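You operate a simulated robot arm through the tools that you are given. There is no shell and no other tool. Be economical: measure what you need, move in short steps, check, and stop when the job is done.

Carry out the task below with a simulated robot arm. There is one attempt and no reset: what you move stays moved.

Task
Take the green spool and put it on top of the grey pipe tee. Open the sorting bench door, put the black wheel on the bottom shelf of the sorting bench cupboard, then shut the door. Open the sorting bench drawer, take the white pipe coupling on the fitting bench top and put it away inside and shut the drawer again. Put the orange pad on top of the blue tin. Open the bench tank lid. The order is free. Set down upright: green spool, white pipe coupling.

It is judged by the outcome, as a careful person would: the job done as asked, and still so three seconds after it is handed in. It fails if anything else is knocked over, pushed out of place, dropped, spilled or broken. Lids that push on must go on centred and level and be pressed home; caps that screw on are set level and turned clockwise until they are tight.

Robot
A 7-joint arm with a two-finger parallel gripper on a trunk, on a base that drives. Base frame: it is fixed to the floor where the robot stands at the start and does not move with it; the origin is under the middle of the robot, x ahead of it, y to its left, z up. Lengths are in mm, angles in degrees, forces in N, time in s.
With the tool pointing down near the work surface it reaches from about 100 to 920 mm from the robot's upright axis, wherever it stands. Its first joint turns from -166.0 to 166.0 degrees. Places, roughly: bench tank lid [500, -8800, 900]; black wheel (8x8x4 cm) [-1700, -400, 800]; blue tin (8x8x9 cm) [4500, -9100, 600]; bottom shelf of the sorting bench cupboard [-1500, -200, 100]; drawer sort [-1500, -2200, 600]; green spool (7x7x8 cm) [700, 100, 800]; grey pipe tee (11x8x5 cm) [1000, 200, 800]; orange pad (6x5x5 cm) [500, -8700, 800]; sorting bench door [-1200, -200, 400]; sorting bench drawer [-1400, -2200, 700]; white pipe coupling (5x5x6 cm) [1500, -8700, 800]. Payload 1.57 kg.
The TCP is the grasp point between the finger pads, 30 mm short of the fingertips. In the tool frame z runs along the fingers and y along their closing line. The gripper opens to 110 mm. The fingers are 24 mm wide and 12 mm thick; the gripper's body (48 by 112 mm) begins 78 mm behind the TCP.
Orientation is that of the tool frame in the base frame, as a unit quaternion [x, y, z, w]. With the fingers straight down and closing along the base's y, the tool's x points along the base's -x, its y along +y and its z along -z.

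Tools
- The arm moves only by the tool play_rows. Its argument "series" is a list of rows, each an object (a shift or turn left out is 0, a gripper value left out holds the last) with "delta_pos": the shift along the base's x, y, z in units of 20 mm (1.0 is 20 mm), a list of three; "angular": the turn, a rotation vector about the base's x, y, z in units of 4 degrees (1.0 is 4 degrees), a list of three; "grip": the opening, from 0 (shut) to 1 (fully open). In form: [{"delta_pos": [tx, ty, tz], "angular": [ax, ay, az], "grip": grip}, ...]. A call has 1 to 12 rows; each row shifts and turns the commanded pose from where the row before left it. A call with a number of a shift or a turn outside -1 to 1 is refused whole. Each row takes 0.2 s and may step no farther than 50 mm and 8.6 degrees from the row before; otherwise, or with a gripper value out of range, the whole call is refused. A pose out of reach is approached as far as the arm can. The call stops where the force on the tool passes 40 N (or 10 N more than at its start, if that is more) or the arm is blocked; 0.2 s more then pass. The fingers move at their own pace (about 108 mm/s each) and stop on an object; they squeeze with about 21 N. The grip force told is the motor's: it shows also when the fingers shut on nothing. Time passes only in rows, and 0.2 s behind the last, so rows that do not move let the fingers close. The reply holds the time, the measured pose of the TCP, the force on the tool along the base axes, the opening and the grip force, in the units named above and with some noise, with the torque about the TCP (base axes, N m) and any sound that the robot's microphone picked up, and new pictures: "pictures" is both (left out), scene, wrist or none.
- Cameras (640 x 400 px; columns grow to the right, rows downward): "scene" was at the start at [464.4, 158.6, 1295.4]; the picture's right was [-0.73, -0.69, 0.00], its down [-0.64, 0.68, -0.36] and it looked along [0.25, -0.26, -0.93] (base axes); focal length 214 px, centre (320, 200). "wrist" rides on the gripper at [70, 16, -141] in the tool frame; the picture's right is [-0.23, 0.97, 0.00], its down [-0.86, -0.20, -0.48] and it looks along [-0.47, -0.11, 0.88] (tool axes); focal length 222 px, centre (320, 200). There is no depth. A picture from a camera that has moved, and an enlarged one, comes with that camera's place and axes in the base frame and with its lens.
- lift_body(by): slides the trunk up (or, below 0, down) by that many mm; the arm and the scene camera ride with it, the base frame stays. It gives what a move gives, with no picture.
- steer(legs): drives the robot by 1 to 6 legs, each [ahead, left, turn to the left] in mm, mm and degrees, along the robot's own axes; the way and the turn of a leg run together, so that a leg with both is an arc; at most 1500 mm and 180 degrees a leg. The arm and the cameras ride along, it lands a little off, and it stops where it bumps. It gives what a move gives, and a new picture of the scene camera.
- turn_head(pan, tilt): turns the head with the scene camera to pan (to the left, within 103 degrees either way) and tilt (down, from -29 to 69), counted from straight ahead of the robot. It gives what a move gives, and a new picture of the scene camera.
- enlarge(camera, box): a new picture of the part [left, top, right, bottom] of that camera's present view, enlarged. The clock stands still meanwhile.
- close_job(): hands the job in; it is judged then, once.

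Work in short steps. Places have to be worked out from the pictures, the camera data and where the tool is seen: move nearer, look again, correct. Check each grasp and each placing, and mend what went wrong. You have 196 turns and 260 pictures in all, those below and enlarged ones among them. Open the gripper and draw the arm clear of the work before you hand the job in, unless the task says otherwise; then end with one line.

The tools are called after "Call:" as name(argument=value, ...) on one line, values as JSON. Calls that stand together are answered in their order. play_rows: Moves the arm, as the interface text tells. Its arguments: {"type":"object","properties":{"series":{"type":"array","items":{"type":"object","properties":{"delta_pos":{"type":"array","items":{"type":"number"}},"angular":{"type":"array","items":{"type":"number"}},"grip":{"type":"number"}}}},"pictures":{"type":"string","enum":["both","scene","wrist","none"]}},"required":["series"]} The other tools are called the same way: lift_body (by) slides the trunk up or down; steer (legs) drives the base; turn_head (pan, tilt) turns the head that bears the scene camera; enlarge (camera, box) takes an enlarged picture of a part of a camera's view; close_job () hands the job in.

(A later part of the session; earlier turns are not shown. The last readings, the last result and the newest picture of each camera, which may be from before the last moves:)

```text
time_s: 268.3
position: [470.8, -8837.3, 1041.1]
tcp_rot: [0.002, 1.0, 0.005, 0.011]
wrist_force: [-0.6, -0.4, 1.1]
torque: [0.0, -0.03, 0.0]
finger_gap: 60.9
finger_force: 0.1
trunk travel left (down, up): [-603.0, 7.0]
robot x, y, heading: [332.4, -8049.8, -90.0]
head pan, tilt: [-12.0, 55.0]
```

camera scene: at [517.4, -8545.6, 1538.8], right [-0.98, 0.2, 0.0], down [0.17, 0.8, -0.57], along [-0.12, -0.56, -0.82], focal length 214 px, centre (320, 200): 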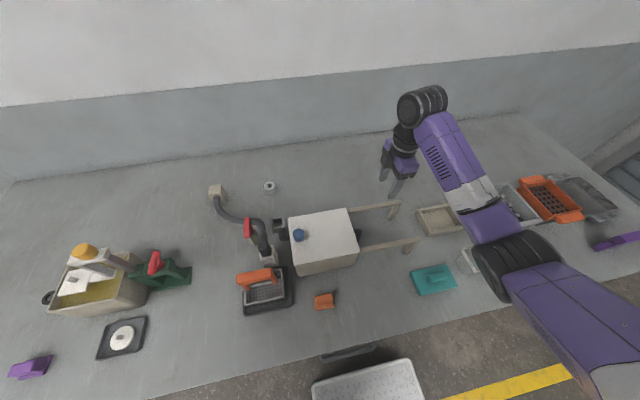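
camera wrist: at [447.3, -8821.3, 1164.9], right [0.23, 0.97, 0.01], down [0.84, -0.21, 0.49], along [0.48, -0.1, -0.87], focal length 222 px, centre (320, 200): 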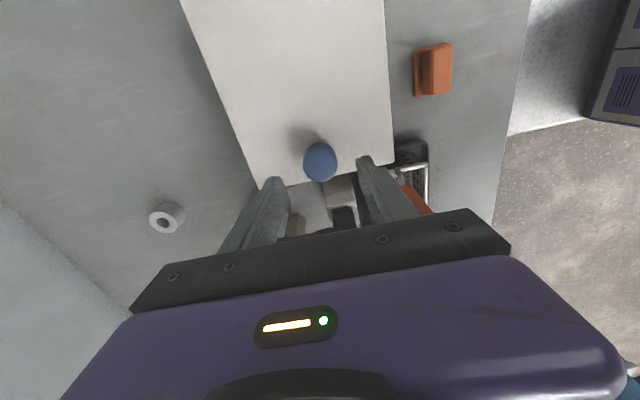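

Move to the knob and lower near it, then view.

Call:
play_rows(series=[{"delta_pos": [0.85, 0.05, 0]}, {"delta_pos": [0.85, 0.05, 0]}, {"delta_pos": [0.75, 0, -0.5]}, {"delta_pos": [0, 0, -0.9]}, {"delta_pos": [0, 0, -0.8]}], pictures="wrist")

Call:
enlarge(camera="scene", box=[250, 180, 370, 280])

```text
time_s: 269.5
position: [518.3, -8835.5, 997.5]
tcp_rot: [0.002, 1.0, 0.004, 0.01]
wrist_force: [0.1, 0.0, -0.4]
torque: [-0.04, -0.03, 0.0]
finger_gap: 60.6
finger_force: 0.1
trunk travel left (down, up): [-603.0, 7.0]
robot x, y, heading: [337.0, -8051.7, -89.8]
head pan, tilt: [-12.0, 55.0]
camera wrist: at [446.5, -8821.2, 1137.1], right [0.23, 0.97, 0.01], down [0.84, -0.21, 0.49], along [0.48, -0.1, -0.87], focal length 222 px, centre (320, 200)
```

wrist: 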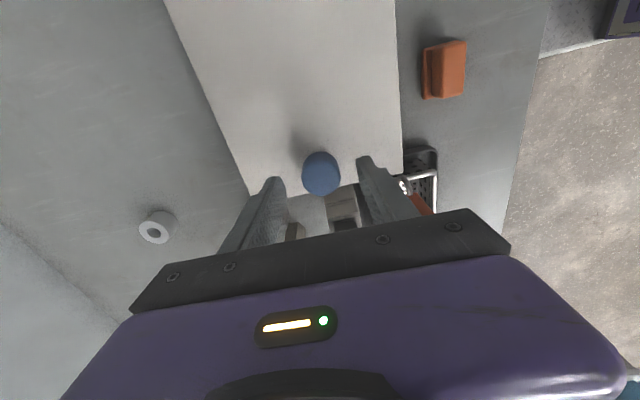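

```text
4.00 times, centred on (310, 230) of scene
camera zoom: at [517.3, -8545.6, 1538.8], right [-0.98, 0.2, 0.0], down [0.17, 0.8, -0.57], along [-0.12, -0.56, -0.82], focal length 858 px, centre (360, 80)
```

zoom: 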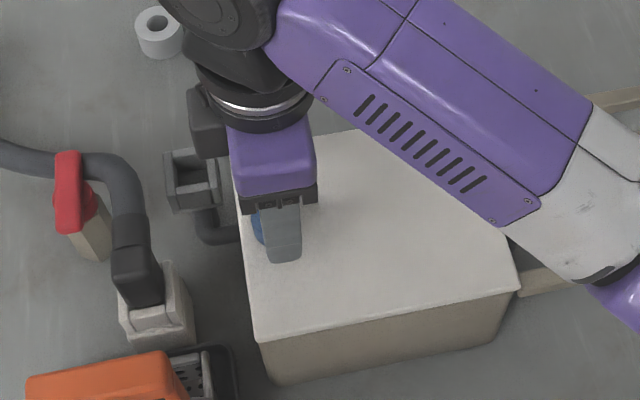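

Knob top ≈ 966. Lower 17 mm and close on its upper part.

Call:
play_rows(series=[{"delta_pos": [0, 0, -0.45]}, {"delta_pos": [0, 0, -0.4]}, {"grip": 0.3}, {"grip": 0.15}, {"grip": 0.1}, {}], pictures="wrist")

```text
time_s: 270.9
position: [520.3, -8833.9, 978.4]
tcp_rot: [0.002, 1.0, 0.003, 0.011]
wrist_force: [-0.5, -6.6, -1.5]
torque: [-0.22, -0.1, -0.06]
finger_gap: 32.8
finger_force: 40.9
trunk travel left (down, up): [-603.0, 7.0]
robot x, y, heading: [329.9, -8046.1, -89.9]
head pan, tilt: [-12.0, 55.0]
camera wrist: at [447.4, -8820.9, 1119.1], right [0.23, 0.97, 0.01], down [0.84, -0.21, 0.49], along [0.48, -0.1, -0.87], focal length 222 px, centre (320, 200)
```

wrist: 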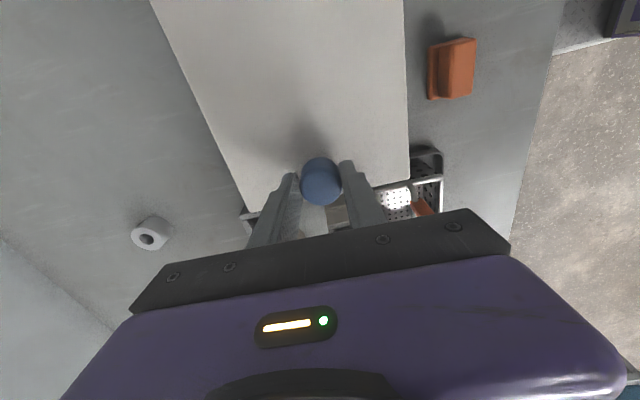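

Knob held. Lift along the hinge arc with matching rotation, first 24°.

Call:
play_rows(series=[{"delta_pos": [-0.16, 0, 0.59], "angular": [0, -1, 0]}, {"delta_pos": [-0.2, 0, 0.575], "angular": [0, -1, 0]}, {"delta_pos": [-0.24, 0, 0.56], "angular": [0, -1, 0]}, {"delta_pos": [-0.28, 0, 0.54], "angular": [0, -1, 0]}, {"delta_pos": [-0.315, 0, 0.52], "angular": [0, -1, 0]}, {"delta_pos": [-0.355, 0, 0.5], "angular": [0, -1, 0]}], pictures="scene")

```text
time_s: 272.3
position: [490.2, -8834.7, 1044.8]
tcp_rot: [0.0, 0.976, 0.004, 0.218]
wrist_force: [0.3, 0.0, -0.3]
torque: [0.0, 0.01, -0.03]
finger_gap: 10.7
finger_force: 0.1
trunk travel left (down, up): [-603.0, 7.0]
robot x, y, heading: [332.4, -8051.3, -89.7]
head pan, tilt: [-12.0, 55.0]
camera scene: at [517.5, -8545.6, 1538.8], right [-0.98, 0.2, 0.0], down [0.17, 0.8, -0.57], along [-0.12, -0.56, -0.82], focal length 214 px, centre (320, 200)
```

scene: 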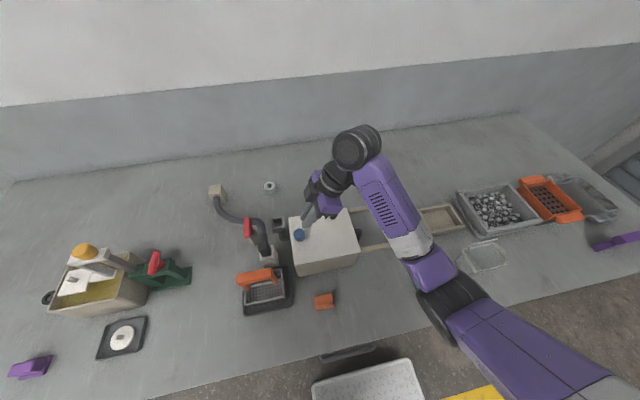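

The knob slipped out. Go back, open, and grip it deeper.

Call:
play_rows(series=[{"delta_pos": [0.4, 0, 0.3], "angular": [0, 1, 0], "grip": 0.55}, {"delta_pos": [0.4, 0, 0], "angular": [0, 1, 0]}, {"delta_pos": [0.35, 0, -0.3], "angular": [0, 1, 0]}, {"delta_pos": [0.3, 0, -0.4], "angular": [0, 1, 0]}, {"delta_pos": [0.05, 0, -0.5], "angular": [0, 1, 0]}, {"delta_pos": [0, 0, -0.6], "angular": [0, 1, 0]}, {"delta_pos": [0, 0, -0.6]}, {"delta_pos": [0, 0, -0.5]}, {"delta_pos": [0, 0, -0.3]}, {"delta_pos": [0, 0, -0.3]}, {"delta_pos": [0, 0, -0.3]}], pictures="wrist")

```text
time_s: 274.7
position: [519.5, -8834.1, 974.4]
tcp_rot: [0.002, 1.0, 0.005, 0.011]
wrist_force: [0.6, 0.5, -0.2]
torque: [-0.03, 0.02, 0.04]
finger_gap: 60.4
finger_force: 0.0
trunk travel left (down, up): [-603.0, 7.0]
robot x, y, heading: [332.3, -8049.2, -89.9]
head pan, tilt: [-12.0, 55.0]
camera wrist: at [447.6, -8820.9, 1115.3], right [0.23, 0.97, 0.01], down [0.84, -0.21, 0.49], along [0.48, -0.1, -0.87], focal length 222 px, centre (320, 200)
```

wrist: 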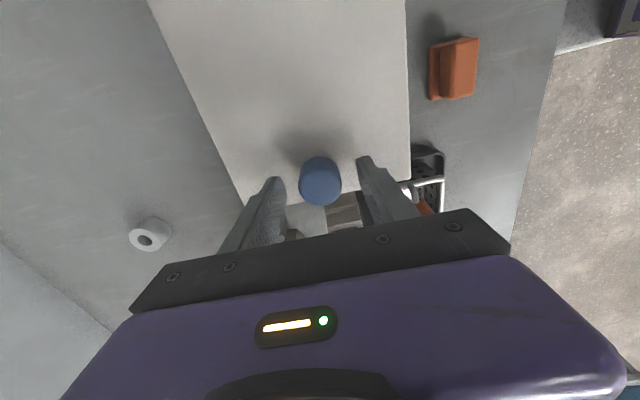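

Lower further in small steps to find the lid surface.

Call:
play_rows(series=[{"delta_pos": [0, 0, -0.2]}, {"delta_pos": [0, 0, -0.2]}, {"delta_pos": [0, 0, -0.2]}, {}], pictures="none")

Call:
enlarge(camera="scene", box=[260, 190, 360, 270])

```text
time_s: 275.7
position: [519.6, -8834.0, 963.3]
tcp_rot: [0.002, 1.0, 0.004, 0.01]
wrist_force: [-0.8, -0.4, 0.1]
torque: [-0.01, -0.01, -0.01]
finger_gap: 60.6
finger_force: 0.2
trunk travel left (down, up): [-603.0, 7.0]
robot x, y, heading: [334.5, -8048.0, -90.1]
head pan, tilt: [-12.0, 55.0]
```

```text
5.00 times, centred on (310, 230) of scene
camera zoom: at [517.3, -8545.6, 1538.8], right [-0.98, 0.2, 0.0], down [0.17, 0.8, -0.57], along [-0.12, -0.56, -0.82], focal length 1072 px, centre (370, 50)
```

zoom: 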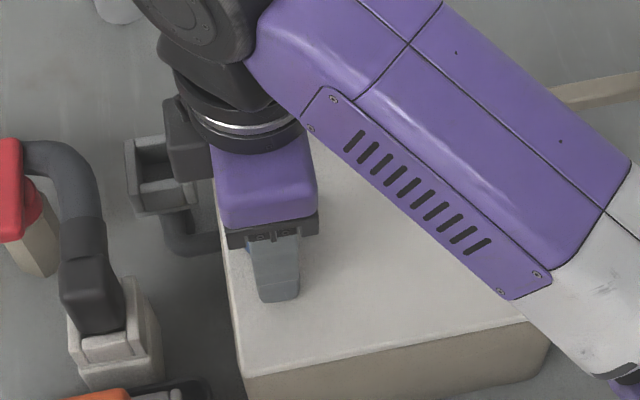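

Still clear of the lid. Close fully here.

Call:
play_rows(series=[{"delta_pos": [0, 0, -0.15]}, {"grip": 0.2}, {"grip": 0}, {}, {}], pictures="none")

Call:
play_rows(series=[{"delta_pos": [-0.05, 0, 0.3], "angular": [0, -0.5, 0]}, {"delta_pos": [-0.08, 0, 0.3], "angular": [0, -0.5, 0]}, {"delta_pos": [-0.1, 0, 0.29], "angular": [0, -0.5, 0]}, {}], pictures="wrist")

```text
time_s: 276.9
position: [518.9, -8835.0, 961.0]
tcp_rot: [0.001, 1.0, 0.003, 0.012]
wrist_force: [-0.5, 2.6, 37.2]
torque: [-0.12, 0.33, 0.18]
finger_gap: 33.4
finger_force: 41.2
trunk travel left (down, up): [-603.0, 7.0]
robot x, y, heading: [333.2, -8046.6, -89.8]
head pan, tilt: [-12.0, 55.0]
```

```text
time_s: 277.9
position: [516.2, -8834.5, 975.1]
tcp_rot: [0.002, 0.998, 0.006, 0.063]
wrist_force: [-0.9, -7.1, -26.8]
torque: [-0.22, 0.1, -0.06]
finger_gap: 32.9
finger_force: 41.1
trunk travel left (down, up): [-603.0, 7.0]
robot x, y, heading: [331.0, -8047.1, -89.7]
head pan, tilt: [-12.0, 55.0]
camera wrist: at [428.6, -8821.6, 1108.8], right [0.23, 0.97, 0.04], down [0.79, -0.21, 0.58], along [0.57, -0.1, -0.81], focal length 222 px, centre (320, 200)
```

wrist: 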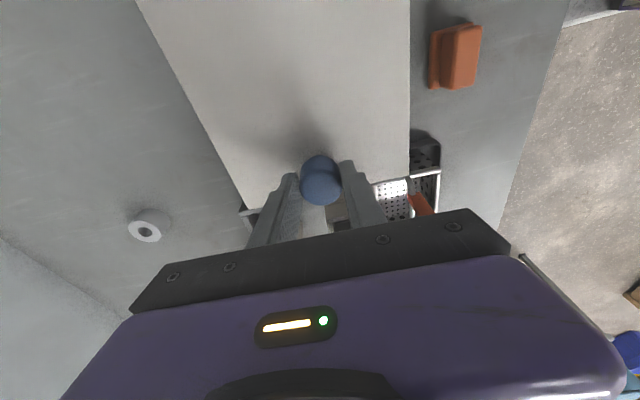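

27 N of pull: see whether the lid is actually rising.

Call:
enlarge(camera="scene", box=[260, 190, 360, 290])

```text
4.00 times, centred on (310, 240) of scene
camera zoom: at [517.4, -8546.6, 1538.3], right [-0.98, 0.2, 0.0], down [0.17, 0.8, -0.57], along [-0.12, -0.56, -0.82], focal length 858 px, centre (360, 40)
```

zoom: 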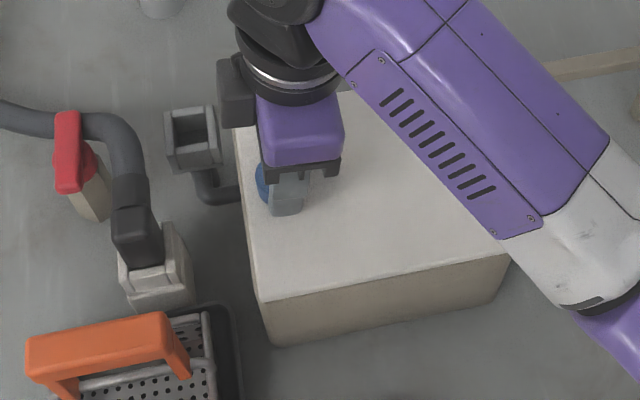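

The lid isn't rising yet. Regrip lower with the tool vertical and pull straight up slowly to feel its behaviour.

Call:
play_rows(series=[{"grip": 0.45}, {"delta_pos": [0.15, 0, -0.3], "angular": [0, 0.75, 0]}, {"delta_pos": [0.05, 0, -0.25], "angular": [0, 0.75, 0]}, {"delta_pos": [0, 0, -0.1]}, {"grip": 0}, {}, {}], pictures="none")

Call:
play_rows(series=[{"delta_pos": [0, 0, 0.1]}, {"delta_pos": [0, 0, 0.1]}, {"delta_pos": [0, 0, 0.1]}, {"delta_pos": [0, 0, 0.1]}, {"delta_pos": [0, 0, 0.1]}], pictures="none")

Call:
play_rows(series=[{"delta_pos": [0, 0, 0.1]}, {"delta_pos": [0, 0, 0.1]}, {"delta_pos": [0, 0, 0.1]}, {"delta_pos": [0, 0, 0.1]}, {"delta_pos": [0, 0, 0.1]}], pictures="none")

Call:
enlarge(camera="scene", box=[260, 190, 360, 290])

```text
time_s: 279.5
position: [519.4, -8834.2, 964.4]
tcp_rot: [0.002, 1.0, 0.005, 0.01]
wrist_force: [-1.1, 4.7, 3.0]
torque: [0.2, 0.59, 0.03]
finger_gap: 33.2
finger_force: 41.5
trunk travel left (down, up): [-603.0, 7.0]
robot x, y, heading: [331.7, -8046.8, -89.8]
head pan, tilt: [-12.0, 55.0]
```

```text
time_s: 280.7
position: [519.5, -8834.1, 973.3]
tcp_rot: [0.002, 1.0, 0.005, 0.01]
wrist_force: [-0.7, -1.7, -27.3]
torque: [-0.05, 0.08, -0.02]
finger_gap: 33.1
finger_force: 41.6
trunk travel left (down, up): [-603.0, 7.0]
robot x, y, heading: [330.6, -8047.0, -89.7]
head pan, tilt: [-12.0, 55.0]
```

```text
time_s: 281.9
position: [519.2, -8834.3, 982.6]
tcp_rot: [0.002, 1.0, 0.006, 0.01]
wrist_force: [-0.3, 6.4, -26.5]
torque: [0.13, 0.07, 0.01]
finger_gap: 32.8
finger_force: 40.5
trunk travel left (down, up): [-603.0, 7.0]
robot x, y, heading: [330.1, -8049.2, -89.8]
head pan, tilt: [-12.0, 55.0]
```

```text
4.00 times, centred on (310, 240) of scene
camera zoom: at [517.5, -8546.2, 1538.5], right [-0.98, 0.2, 0.0], down [0.17, 0.8, -0.57], along [-0.12, -0.56, -0.82], focal length 858 px, centre (360, 40)
```

zoom: 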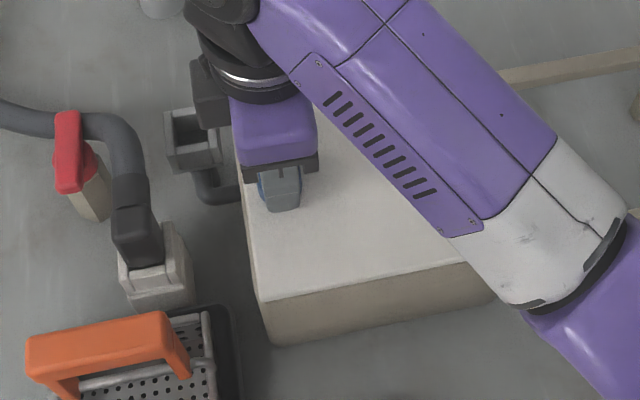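

The lid doesn't lift, but the two rails on the −x side suggest it slides. Try pulling the knob gently along −x.

Call:
play_rows(series=[{"grip": 0.4}, {"delta_pos": [0, 0, -0.6]}, {"delta_pos": [0, 0, -0.2]}, {"grip": 0}, {}, {}, {"delta_pos": [-0.2, 0, 0]}, {"delta_pos": [-0.3, 0, 0]}, {"delta_pos": [-0.4, 0, 0]}, {"delta_pos": [-0.4, 0, 0]}], pictures="scene")

```text
time_s: 284.1
position: [493.5, -8835.1, 967.7]
tcp_rot: [0.002, 1.0, 0.004, 0.011]
wrist_force: [1.0, -0.8, 3.0]
torque: [0.06, -0.12, 0.07]
finger_gap: 32.9
finger_force: 40.9
trunk travel left (down, up): [-603.0, 7.0]
robot x, y, heading: [333.4, -8049.8, -89.9]
head pan, tilt: [-12.0, 55.0]
camera scene: at [517.4, -8545.5, 1538.9], right [-0.98, 0.2, 0.0], down [0.17, 0.8, -0.57], along [-0.12, -0.56, -0.82], focal length 214 px, centre (320, 200)
```

scene: 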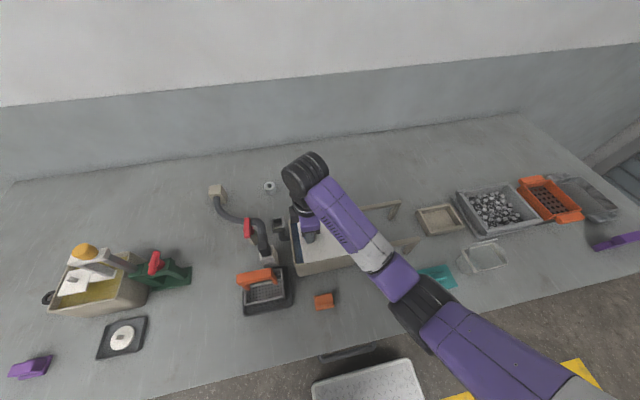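

It slides. Continue sliding to fully open.

Call:
play_rows(series=[{"delta_pos": [-0.5, 0, 0]}, {"delta_pos": [-0.6, 0, 0]}, {"delta_pos": [-0.6, 0, 0]}, {"delta_pos": [-0.6, 0, 0]}, {"delta_pos": [-0.6, 0, 0]}, {"delta_pos": [-0.6, 0, 0]}, {"delta_pos": [-0.6, 0, 0]}, {"delta_pos": [-0.6, 0, 0]}, {"delta_pos": [-0.6, 0, 0]}, {"delta_pos": [-0.6, 0, 0]}, {"delta_pos": [-0.6, 0, 0]}], pictures="none")

Call:
play_rows(series=[{"delta_pos": [-0.4, 0, 0]}, {"delta_pos": [-0.4, 0, 0]}, {"delta_pos": [-0.4, 0, 0]}, {"delta_pos": [-0.4, 0, 0]}, {"delta_pos": [-0.4, 0, 0]}, {"delta_pos": [-0.3, 0, 0]}, {"delta_pos": [-0.3, 0, 0]}, {"delta_pos": [-0.3, 0, 0]}], pictures="scene")

```text
time_s: 286.5
position: [362.7, -8834.8, 969.0]
tcp_rot: [0.002, 1.0, 0.005, 0.011]
wrist_force: [-0.3, -5.6, -5.7]
torque: [-0.26, -0.32, -0.13]
finger_gap: 33.2
finger_force: 40.9
trunk travel left (down, up): [-603.0, 7.0]
robot x, y, heading: [330.5, -8048.2, -89.8]
head pan, tilt: [-12.0, 55.0]
```

```text
time_s: 288.3
position: [302.7, -8834.2, 967.8]
tcp_rot: [0.003, 1.0, 0.005, 0.009]
wrist_force: [-0.9, 0.2, -0.1]
torque: [0.0, 0.02, 0.02]
finger_gap: 0.1
finger_force: 20.9
trunk travel left (down, up): [-603.0, 7.0]
robot x, y, heading: [330.7, -8048.5, -90.0]
head pan, tilt: [-12.0, 55.0]
camera scene: at [516.9, -8545.7, 1538.8], right [-0.98, 0.21, 0.0], down [0.17, 0.8, -0.57], along [-0.12, -0.56, -0.82], focal length 214 px, centre (320, 200)
```

scene: 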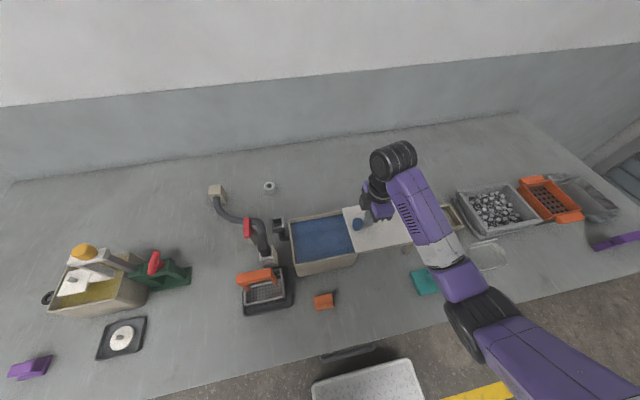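

Lid fully open (tank exposed). Rise and move over to the orange pad.

Call:
play_rows(series=[{"grip": 0.6, "delta_pos": [0, 0, 0.2]}, {"delta_pos": [0, 0, 1]}, {"delta_pos": [0, 0, 1]}, {"delta_pos": [1, 1, 0]}, {"delta_pos": [1, 1, 0], "grip": 1}, {"delta_pos": [1, 1, 0]}, {"delta_pos": [1, 1, 0]}, {"delta_pos": [1, 1, 0]}, {"delta_pos": [1, 1, 0]}, {"delta_pos": [1, 1, 0]}, {"delta_pos": [1, 1, 0]}, {"delta_pos": [0.7, 0.5, 0]}], pictures="wrist")

Call:
enlarge(camera="scene", box=[270, 190, 430, 320])

```text
time_s: 290.9
position: [478.2, -8662.0, 1012.9]
tcp_rot: [0.003, 1.0, 0.004, 0.01]
wrist_force: [-0.6, -0.7, -0.6]
torque: [0.04, -0.03, 0.0]
finger_gap: 109.9
finger_force: 0.1
trunk travel left (down, up): [-603.0, 7.0]
robot x, y, heading: [332.9, -8048.3, -89.9]
head pan, tilt: [-12.0, 55.0]
camera wrist: at [405.9, -8649.7, 1154.0], right [0.23, 0.97, 0.01], down [0.84, -0.21, 0.49], along [0.48, -0.1, -0.87], focal length 222 px, centre (320, 200)
```

wrist: 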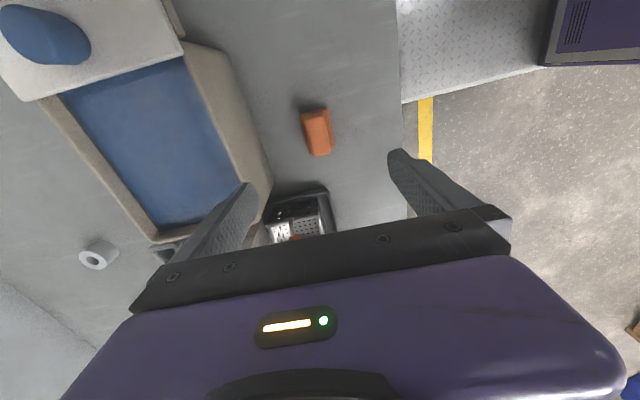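

```text
3.08 times, centred on (350, 255) of scene
camera zoom: at [517.0, -8545.7, 1538.8], right [-0.98, 0.2, 0.0], down [0.17, 0.8, -0.57], along [-0.12, -0.56, -0.82], focal length 660 px, centre (228, 31)
```

zoom: 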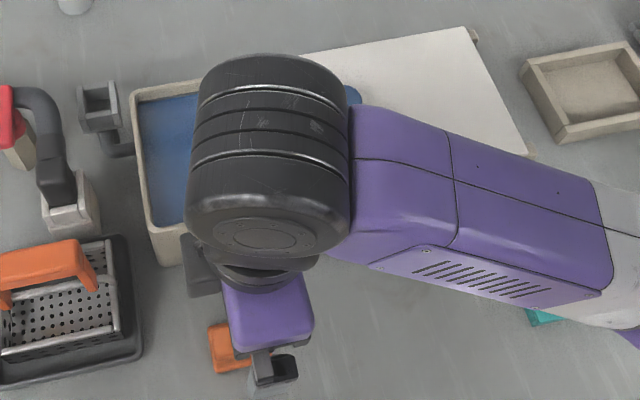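

Pad at ≈ (474, −8664), long side along x. Descend partway.

Call:
play_rows(series=[{"delta_pos": [-0.2, -0.1, -1]}, {"delta_pos": [0, 0, -1]}, {"delta_pos": [0, 0, -1]}, {"delta_pos": [0, 0, -1]}, {"delta_pos": [0, 0, -1]}, {"delta_pos": [0, 0, -1]}], pictures="wrist")

```text
time_s: 292.3
position: [474.1, -8665.0, 893.0]
tcp_rot: [0.002, 1.0, 0.004, 0.011]
wrist_force: [0.0, 0.1, -0.6]
torque: [0.0, 0.01, 0.01]
finger_gap: 109.9
finger_force: 0.1
trunk travel left (down, up): [-603.0, 7.0]
robot x, y, heading: [333.8, -8048.9, -90.1]
head pan, tilt: [-12.0, 55.0]
camera wrist: at [402.5, -8652.9, 1033.8], right [0.23, 0.97, 0.01], down [0.84, -0.21, 0.49], along [0.48, -0.1, -0.87], focal length 222 px, centre (320, 200)
```

wrist: 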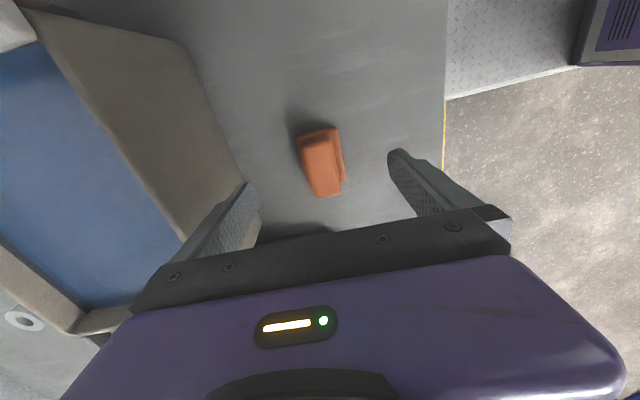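

Descend and close on the pad.

Call:
play_rows(series=[{"delta_pos": [0.1, 0, -0.9], "grip": 0.8}, {"delta_pos": [0, 0, -0.8]}, {"delta_pos": [0, 0, -0.6]}, {"delta_pos": [0, 0, -0.4]}, {"grip": 0.4}, {"grip": 0.2}, {"grip": 0.2}, {}], pictures="wrist")

```text
time_s: 294.1
position: [476.3, -8665.7, 838.2]
tcp_rot: [0.001, 1.0, 0.005, 0.01]
wrist_force: [0.2, -0.7, -0.2]
torque: [-0.01, -0.01, 0.04]
finger_gap: 43.1
finger_force: 21.8
trunk travel left (down, up): [-603.0, 7.0]
robot x, y, heading: [333.3, -8047.1, -89.8]
head pan, tilt: [-12.0, 55.0]
camera wrist: at [404.1, -8652.6, 979.0], right [0.23, 0.97, 0.01], down [0.84, -0.21, 0.49], along [0.48, -0.1, -0.87], focal length 222 px, centre (320, 200)
```

wrist: 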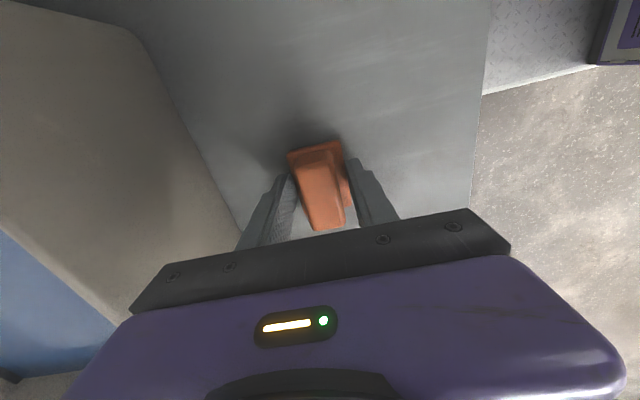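

Gripped at 43 mm. Tighten and lift gently.

Call:
play_rows(series=[{"grip": 0}, {"delta_pos": [0, 0, 0.2]}, {"delta_pos": [0, 0, 0.5]}, {"delta_pos": [0, 0, 0.8]}, {"delta_pos": [0, 0, 1]}, {"delta_pos": [0, 0, 1]}, {"delta_pos": [0, 0, 1]}, {"delta_pos": [0, 0, 1]}, {"delta_pos": [0, 0, 1]}], pictures="wrist")

```text
time_s: 296.1
position: [476.0, -8665.4, 967.9]
tcp_rot: [0.003, 1.0, 0.004, 0.011]
wrist_force: [-0.6, -0.5, -0.4]
torque: [0.02, -0.04, 0.03]
finger_gap: 43.1
finger_force: 20.9
trunk travel left (down, up): [-603.0, 7.0]
robot x, y, heading: [331.8, -8054.1, -89.8]
head pan, tilt: [-12.0, 55.0]
camera wrist: at [404.1, -8652.6, 1109.6], right [0.23, 0.97, 0.01], down [0.84, -0.21, 0.49], along [0.48, -0.1, -0.87], focal length 222 px, centre (320, 200)
```

wrist: 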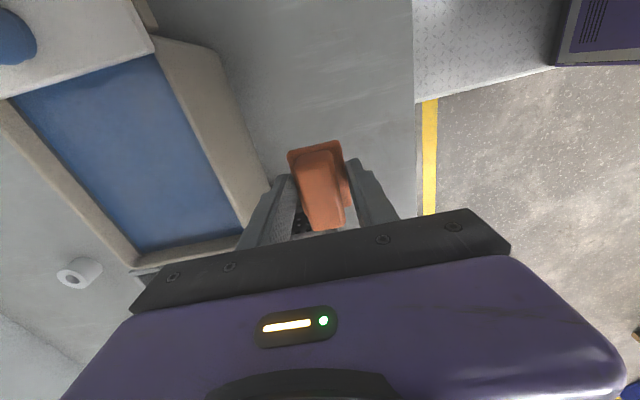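

Pad is held. Back away from the bench and look left toward the tin.

Call:
steer(legs=[[-550, 0, 0]])

Call:
turn_head(pan=75, tilt=15)

```text
time_s: 299.3
position: [474.1, -8117.9, 968.7]
tcp_rot: [0.002, 1.0, 0.004, 0.01]
wrist_force: [-0.3, 0.3, -0.5]
torque: [-0.02, -0.02, -0.01]
finger_gap: 43.2
finger_force: 20.9
trunk travel left (down, up): [-603.0, 7.0]
robot x, y, heading: [332.5, -7500.4, -89.9]
head pan, tilt: [-12.0, 55.0]
camera scene: at [515.4, -7997.9, 1538.8], right [-0.98, 0.21, 0.0], down [0.17, 0.8, -0.57], along [-0.12, -0.56, -0.82], focal length 214 px, centre (320, 200)
```

scene: 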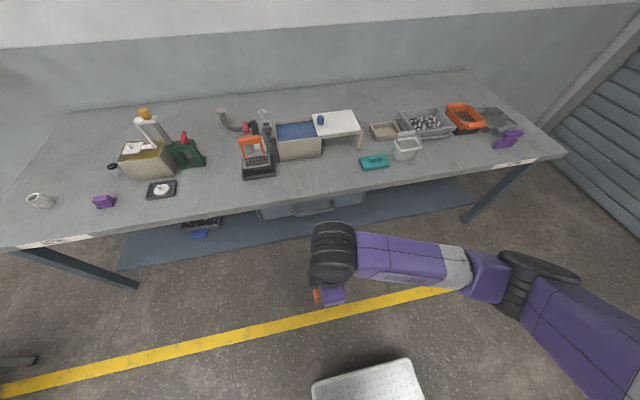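

```text
time_s: 300.9
position: [474.7, -8118.5, 968.9]
tcp_rot: [0.003, 1.0, 0.004, 0.011]
wrist_force: [0.1, 0.5, -0.7]
torque: [0.0, 0.02, 0.01]
finger_gap: 42.7
finger_force: 21.1
trunk travel left (down, up): [-603.0, 7.0]
robot x, y, heading: [331.8, -7501.9, -89.7]
head pan, tilt: [75.0, 15.0]
camera scene: at [620.4, -7951.2, 1599.0], right [-0.26, -0.97, 0.0], down [-0.25, 0.07, -0.97], along [0.93, -0.25, -0.26], focal length 214 px, centre (320, 200)
```

scene: 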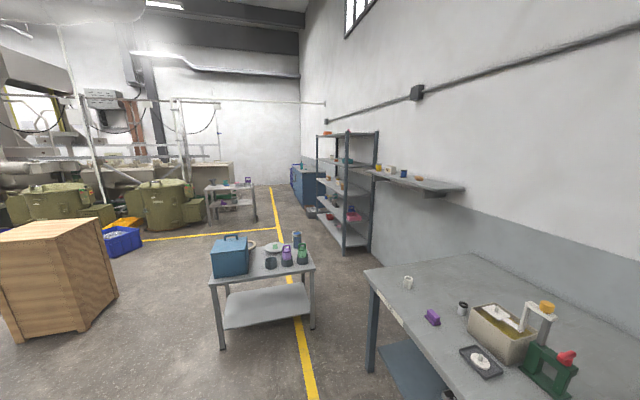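

Enlarge the shelf unit.

Call:
enlarge(camera="scene", box=[295, 120, 395, 260])

```text
2.86 times, centred on (345, 190) of scene
camera zoom: at [620.4, -7951.2, 1599.0], right [-0.26, -0.97, 0.0], down [-0.25, 0.07, -0.97], along [0.93, -0.25, -0.26], focal length 613 px, centre (249, 229)
```

zoom: 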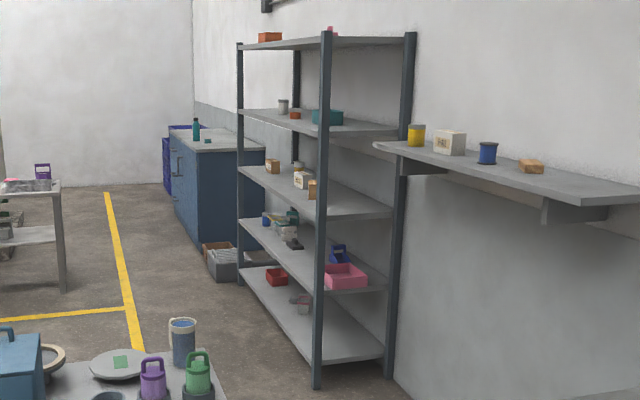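

The tin sits on the second tier (surface ~500) of the shelf with only ~350 mm of headroom, so I need a tilted grip on the pad. Return to the bench and set the pad down again near the edge.

Call:
steer(legs=[[490, 0, 0]])

Call:
play_rows(series=[{"delta_pos": [0, 0, -1]}, {"delta_pos": [0, 0, -1]}, {"delta_pos": [0, 0, -1]}, {"delta_pos": [0, 0, -1]}, {"delta_pos": [0, 0, -1]}, {"delta_pos": [0, 0, -0.7]}, {"delta_pos": [0, 0, -0.5]}, {"delta_pos": [0, 0, -0.2]}], pictures="wrist")

```text
time_s: 303.8
position: [479.2, -8608.0, 968.7]
tcp_rot: [0.001, 1.0, 0.004, 0.01]
wrist_force: [-0.6, -0.1, 0.4]
torque: [-0.01, 0.03, 0.02]
finger_gap: 43.0
finger_force: 20.9
trunk travel left (down, up): [-603.0, 7.0]
robot x, y, heading: [329.6, -7988.0, -90.2]
head pan, tilt: [75.0, 15.0]
camera scene: at [623.7, -8439.4, 1599.1], right [-0.25, -0.97, 0.0], down [-0.25, 0.07, -0.97], along [0.93, -0.24, -0.26], focal length 214 px, centre (320, 200)
```

scene: 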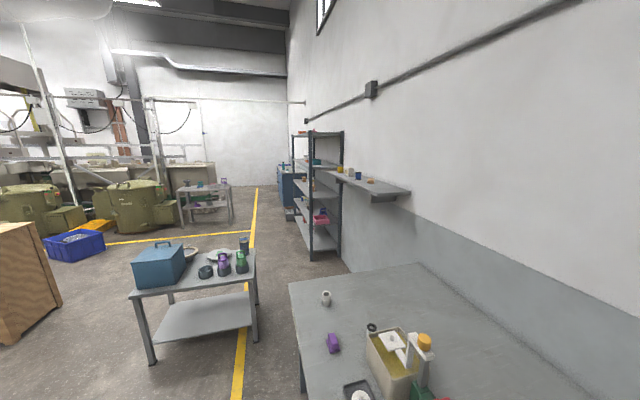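

```text
time_s: 305.6
position: [479.2, -8607.2, 840.3]
tcp_rot: [0.0, 1.0, 0.005, 0.011]
wrist_force: [0.0, 0.2, -0.7]
torque: [0.02, -0.01, 0.02]
finger_gap: 43.0
finger_force: 20.9
trunk travel left (down, up): [-603.0, 7.0]
robot x, y, heading: [332.8, -7989.5, -89.8]
head pan, tilt: [75.0, 15.0]
camera wrist: at [405.9, -8593.6, 982.0], right [0.23, 0.97, 0.01], down [0.84, -0.21, 0.49], along [0.48, -0.1, -0.87], focal length 222 px, centre (320, 200)
```

wrist: 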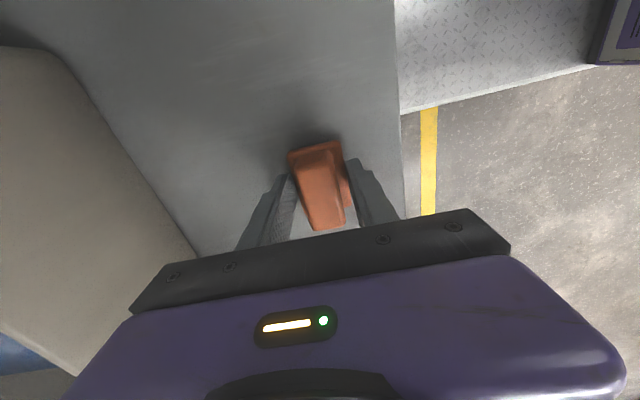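

Touch down gently, release, rise and start yawing the tool so the fingers close along x.

Call:
play_rows(series=[{"delta_pos": [0, 0, -0.12]}, {}, {"grip": 0.6}, {}, {"delta_pos": [0, 0, 0.6]}, {"delta_pos": [0, 0, 1]}, {"delta_pos": [0, 0, 1]}, {"delta_pos": [0, 0, 1]}, {"delta_pos": [0, 0, 1]}, {"delta_pos": [0, 0, 1]}, {"angular": [0, 0, -1]}, {"angular": [0, 0, -1]}], pictures="none")

Call:
play_rows(series=[{"angular": [0, 0, -1]}, {"angular": [0, 0, -1]}, {"angular": [0, 0, -1]}, {"angular": [0, 0, -1]}, {"angular": [0, 0, -1]}, {"angular": [0, 0, -1]}, {"angular": [0, 0, -1]}, {"angular": [0, 0, -1]}, {"angular": [0, 0, -1]}, {"angular": [0, 0, -1]}, {"angular": [0, 0, -1]}, {"angular": [0, 0, -1]}], pictures="none")

Call:
play_rows(series=[{"angular": [0, 0, -1]}, {"angular": [0, 0, -1]}, {"angular": [0, 0, -1]}, {"angular": [0, 0, -1]}, {"angular": [0, 0, -1]}, {"angular": [0, 0, -1]}, {"angular": [0, 0, -1]}, {"angular": [0, 0, -1]}, {"angular": [0, 0, -0.5]}, {"angular": [-1, 0, 0]}, {"angular": [-1, 0, 0]}, {"angular": [-1, 0, 0]}], pictures="none")

Call:
play_rows(series=[{"angular": [-1, 0, 0], "delta_pos": [0, 0.5, 0], "grip": 1}, {"angular": [-1, 0, 0], "delta_pos": [0, 0.5, 0]}, {"angular": [-1, 0, 0], "delta_pos": [0, 0.5, 0]}, {"angular": [-1, 0, 0], "delta_pos": [0, 0.5, 0]}, {"angular": [-1, 0, 0]}, {"angular": [-1, 0, 0]}, {"angular": [-1, 0, 0]}, {"angular": [-1, 0, 0]}], pictures="wrist")

```text
time_s: 308.2
position: [478.6, -8607.2, 948.8]
tcp_rot: [0.071, 0.997, 0.004, 0.011]
wrist_force: [-0.3, -0.3, 0.5]
torque: [0.0, 0.0, 0.01]
finger_gap: 65.9
finger_force: 0.1
trunk travel left (down, up): [-603.0, 7.0]
robot x, y, heading: [331.7, -7988.6, -89.6]
head pan, tilt: [75.0, 15.0]
```

```text
time_s: 310.8
position: [478.1, -8607.4, 948.6]
tcp_rot: [0.47, 0.882, -0.001, 0.011]
wrist_force: [0.2, 0.0, 0.4]
torque: [-0.01, -0.02, 0.02]
finger_gap: 66.0
finger_force: 0.0
trunk travel left (down, up): [-603.0, 7.0]
robot x, y, heading: [331.9, -7987.6, -89.8]
head pan, tilt: [75.0, 15.0]
```

```text
time_s: 313.4
position: [478.5, -8607.0, 949.8]
tcp_rot: [0.703, 0.701, -0.079, 0.084]
wrist_force: [-0.2, -0.2, -0.4]
torque: [-0.01, -0.01, 0.0]
finger_gap: 66.0
finger_force: 0.0
trunk travel left (down, up): [-603.0, 7.0]
robot x, y, heading: [330.3, -7990.3, -89.5]
head pan, tilt: [75.0, 15.0]
```

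```text
time_s: 315.2
position: [478.0, -8565.8, 951.0]
tcp_rot: [0.653, 0.652, -0.269, 0.276]
wrist_force: [-0.6, 0.3, -0.1]
torque: [0.02, -0.03, 0.01]
finger_gap: 110.1
finger_force: 0.1
trunk travel left (down, up): [-603.0, 7.0]
robot x, y, heading: [332.6, -7988.4, -89.8]
head pan, tilt: [75.0, 15.0]
camera wrist: at [493.4, -8419.2, 1001.3], right [0.97, -0.16, 0.17], down [-0.21, -0.26, 0.94], along [-0.1, -0.95, -0.29], focal length 222 px, centre (320, 200)
```

wrist: 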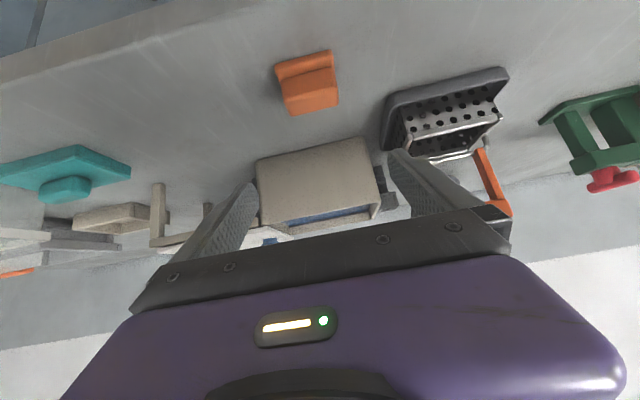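

Lower with the tilted tool over the pad and grip it along x.

Call:
play_rows(series=[{"delta_pos": [0.1, -0.85, -1]}, {"delta_pos": [0.1, -0.85, -1]}, {"delta_pos": [0, 0, -1]}, {"delta_pos": [0, 0, -1]}, {"delta_pos": [0, 0, -1]}, {"delta_pos": [0, 0, -0.7]}, {"delta_pos": [0, 0, -0.5]}, {"grip": 0.6}, {"grip": 0.4}, {"grip": 0.3}, {}], pictures="wrist")

```text
time_s: 317.6
position: [485.4, -8606.4, 840.9]
tcp_rot: [0.652, 0.653, -0.268, 0.275]
wrist_force: [1.1, -0.1, 0.3]
torque: [0.01, -0.06, 0.0]
finger_gap: 59.1
finger_force: 20.9
out of reach, approached as far as the arm can: row 5, 7
trunk travel left (down, up): [-603.0, 7.0]
robot x, y, heading: [336.1, -7988.5, -89.7]
head pan, tilt: [75.0, 15.0]
camera wrist: at [499.2, -8459.3, 891.7], right [0.97, -0.16, 0.17], down [-0.21, -0.26, 0.94], along [-0.1, -0.95, -0.29], focal length 222 px, centre (320, 200)
```

wrist: 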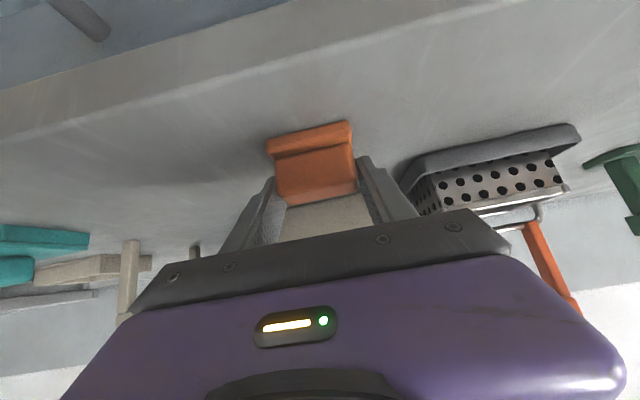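

Gripped at 59 mm. Lift and check.

Call:
play_rows(series=[{"grip": 0.2}, {"delta_pos": [0, 0, 0.2]}, {"delta_pos": [0, 0, 0.5]}, {"delta_pos": [0, 0, 0.8]}, {"delta_pos": [0, 0, 0.8]}, {"delta_pos": [0, 0, 0.8]}, {"delta_pos": [0, 0, 0.8]}], pictures="wrist")

```text
time_s: 319.2
position: [482.5, -8607.1, 919.8]
tcp_rot: [0.652, 0.653, -0.269, 0.274]
wrist_force: [0.3, 0.9, -0.5]
torque: [-0.04, 0.01, 0.02]
finger_gap: 58.8
finger_force: 20.9
trunk travel left (down, up): [-603.0, 7.0]
robot x, y, heading: [331.4, -7990.2, -89.6]
head pan, tilt: [75.0, 15.0]
camera wrist: at [498.7, -8459.9, 971.0], right [0.97, -0.16, 0.17], down [-0.2, -0.26, 0.94], along [-0.1, -0.95, -0.29], focal length 222 px, centre (320, 200)
```

wrist: 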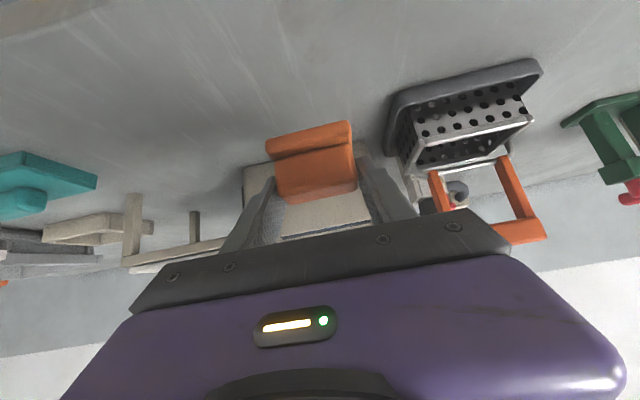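

Held well. The trolley (x 2100–2900, y −7500…−8300) is in the way, so drive back to y≈−6990, turn to face +x and pass north of it.

Call:
steer(legs=[[-1000, 0, 0], [0, 0, 90]])

Call:
turn_head(pan=-10, tilt=20)

```text
time_s: 328.1
position: [949.9, -6851.6, 918.7]
tcp_rot: [0.0, 0.923, 0.004, 0.384]
wrist_force: [-0.1, -0.3, -0.6]
torque: [-0.02, 0.0, 0.04]
finger_gap: 59.0
finger_force: 21.2
trunk travel left (down, up): [-603.0, 7.0]
robot x, y, heading: [327.3, -7000.8, 0.0]
head pan, tilt: [75.0, 15.0]
camera scene: at [779.0, -6711.2, 1599.0], right [0.97, -0.25, 0.0], down [-0.07, -0.25, -0.97], along [0.25, 0.93, -0.26], focal length 214 px, centre (320, 200)
```

scene: 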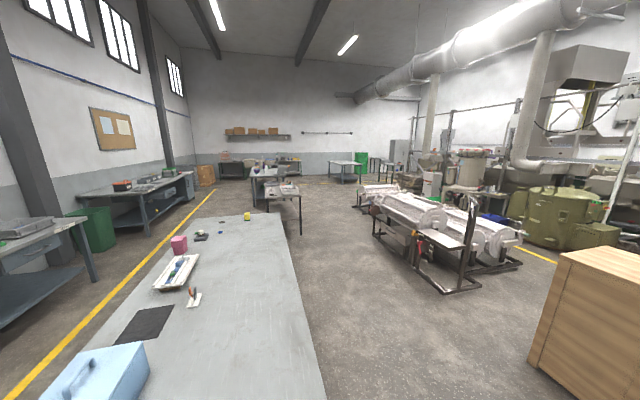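

```text
time_s: 329.7
position: [949.1, -6851.5, 920.2]
tcp_rot: [0.001, 0.923, 0.004, 0.385]
wrist_force: [0.2, -1.1, -0.7]
torque: [0.0, 0.02, -0.04]
finger_gap: 58.9
finger_force: 20.8
trunk travel left (down, up): [-603.0, 7.0]
robot x, y, heading: [331.6, -7000.3, 0.1]
head pan, tilt: [-10.0, 20.0]
camera scene: at [847.0, -6817.2, 1590.9], right [-0.17, -0.99, 0.0], down [-0.34, 0.06, -0.94], along [0.93, -0.16, -0.34], focal length 214 px, centre (320, 200)
```

scene: 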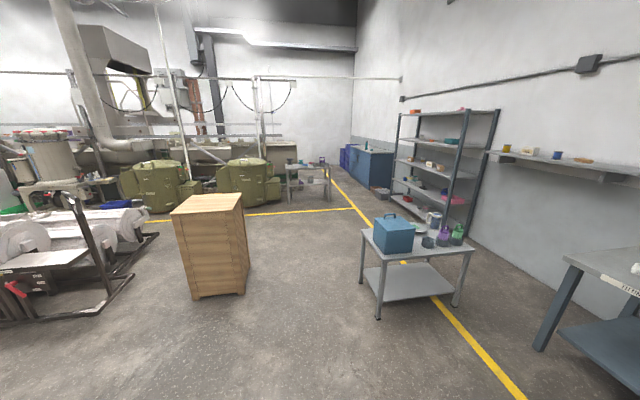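

Corridor between cabinet (y>−6370) and trolley (y<−7550) is clear at y≈−7000. Drive ahead.

Call:
steer(legs=[[1500, 30, 0], [1500, 0, 0], [800, 0, 0]])

Call:
turn_head(pan=-75, tilt=25)

```text
refused: leg 1 is longer than a leg can be; nothing moved
```

```text
time_s: 331.1
position: [948.8, -6851.2, 918.9]
tcp_rot: [0.0, 0.923, 0.004, 0.384]
wrist_force: [0.3, 0.7, 0.0]
torque: [0.03, -0.02, 0.0]
finger_gap: 58.9
finger_force: 20.8
trunk travel left (down, up): [-603.0, 7.0]
robot x, y, heading: [329.8, -7003.1, 0.3]
head pan, tilt: [-75.0, 25.0]
camera scene: at [779.5, -6890.4, 1582.8], right [-0.96, -0.26, 0.0], down [-0.11, 0.41, -0.91], along [0.24, -0.87, -0.42], focal length 214 px, centre (320, 200)
```

scene: 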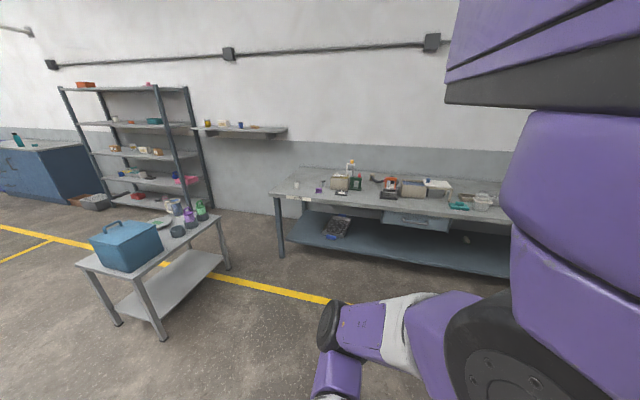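

Retry with legs within limits.

Call:
steer(legs=[[1400, 0, 0], [1400, 30, 0], [1000, 0, 0]])

```text
time_s: 349.3
position: [4706.5, -6743.9, 919.0]
tcp_rot: [-0.009, 0.923, 0.008, 0.384]
wrist_force: [-1.0, -0.5, 0.0]
torque: [-0.04, 0.02, -0.01]
finger_gap: 58.9
finger_force: 21.4
trunk travel left (down, up): [-603.0, 7.0]
robot x, y, heading: [4093.0, -6911.2, 1.0]
head pan, tilt: [-75.0, 25.0]
camera scene: at [4537.7, -6786.1, 1582.8], right [-0.96, -0.28, 0.0], down [-0.12, 0.41, -0.91], along [0.25, -0.87, -0.42], focal length 214 px, centre (320, 200)
```

scene: 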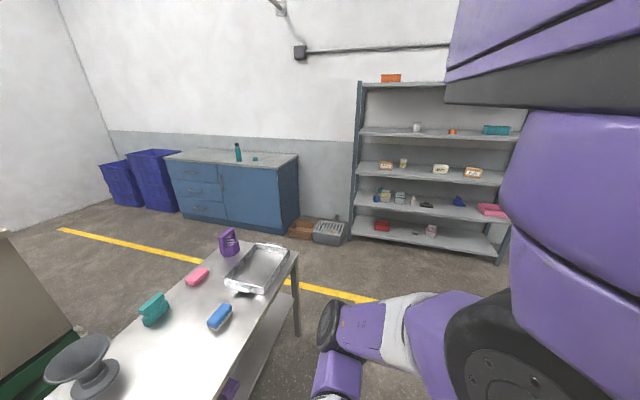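

Turn toward the shelf and look closer.

Call:
enlarge(camera="scene", box=[345, 150, 515, 260])

Call:
steer(legs=[[0, 0, -91], [950, 330, 0]])

Call:
turn_head(pan=5, tilt=40)

```text
3.64 times, centred on (430, 205) of scene
camera zoom: at [4537.7, -6786.1, 1582.8], right [-0.96, -0.28, 0.0], down [-0.12, 0.41, -0.91], along [0.25, -0.87, -0.42], focal length 780 px, centre (-80, 182)
```

zoom: 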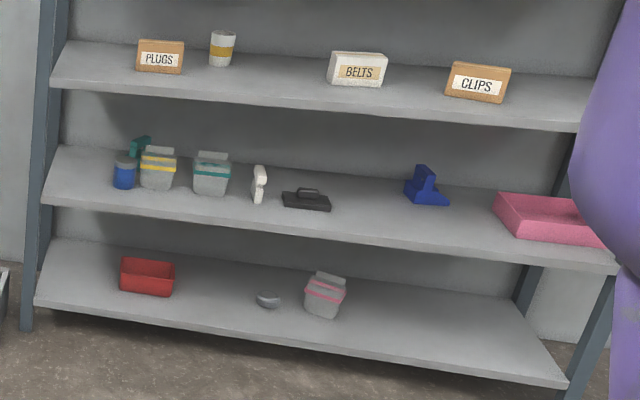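

```text
time_s: 358.2
position: [4590.5, -8460.2, 920.2]
tcp_rot: [0.652, 0.654, -0.269, 0.275]
wrist_force: [0.2, 1.1, -1.4]
torque: [0.0, -0.01, 0.0]
finger_gap: 59.0
finger_force: 21.0
trunk travel left (down, up): [-603.0, 7.0]
robot x, y, heading: [4440.4, -7842.5, -89.7]
head pan, tilt: [-75.0, 25.0]
camera scene: at [4551.6, -8292.5, 1582.8], right [-0.27, 0.96, 0.0], down [0.41, 0.11, -0.91], along [-0.87, -0.24, -0.42], focal length 214 px, centre (320, 200)
```

scene: 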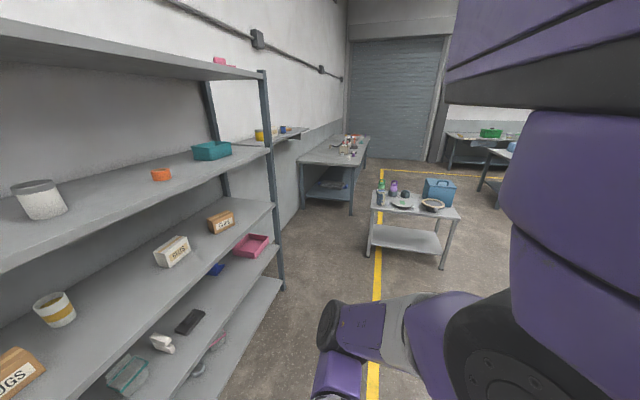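

```text
time_s: 359.8
position: [4590.9, -8460.5, 919.5]
tcp_rot: [0.652, 0.653, -0.269, 0.275]
wrist_force: [0.5, -0.5, 0.2]
torque: [-0.02, -0.02, -0.02]
finger_gap: 59.0
finger_force: 20.9
trunk travel left (down, up): [-603.0, 7.0]
robot x, y, heading: [4440.0, -7844.7, -89.6]
head pan, tilt: [5.0, 40.0]
camera scene: at [4648.4, -8352.7, 1559.5], right [-1.0, -0.09, 0.0], down [-0.06, 0.64, -0.77], along [0.07, -0.76, -0.64], focal length 214 px, centre (320, 200)
```

scene: 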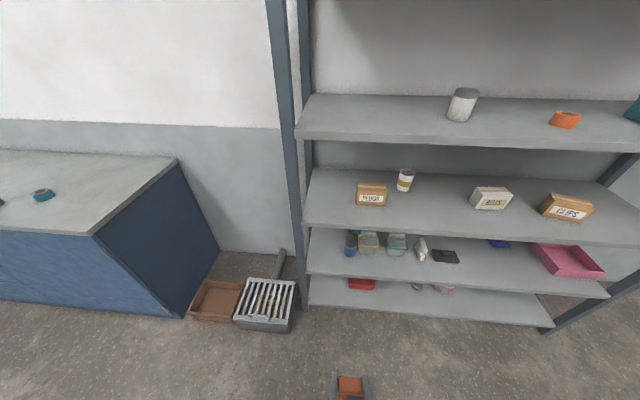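

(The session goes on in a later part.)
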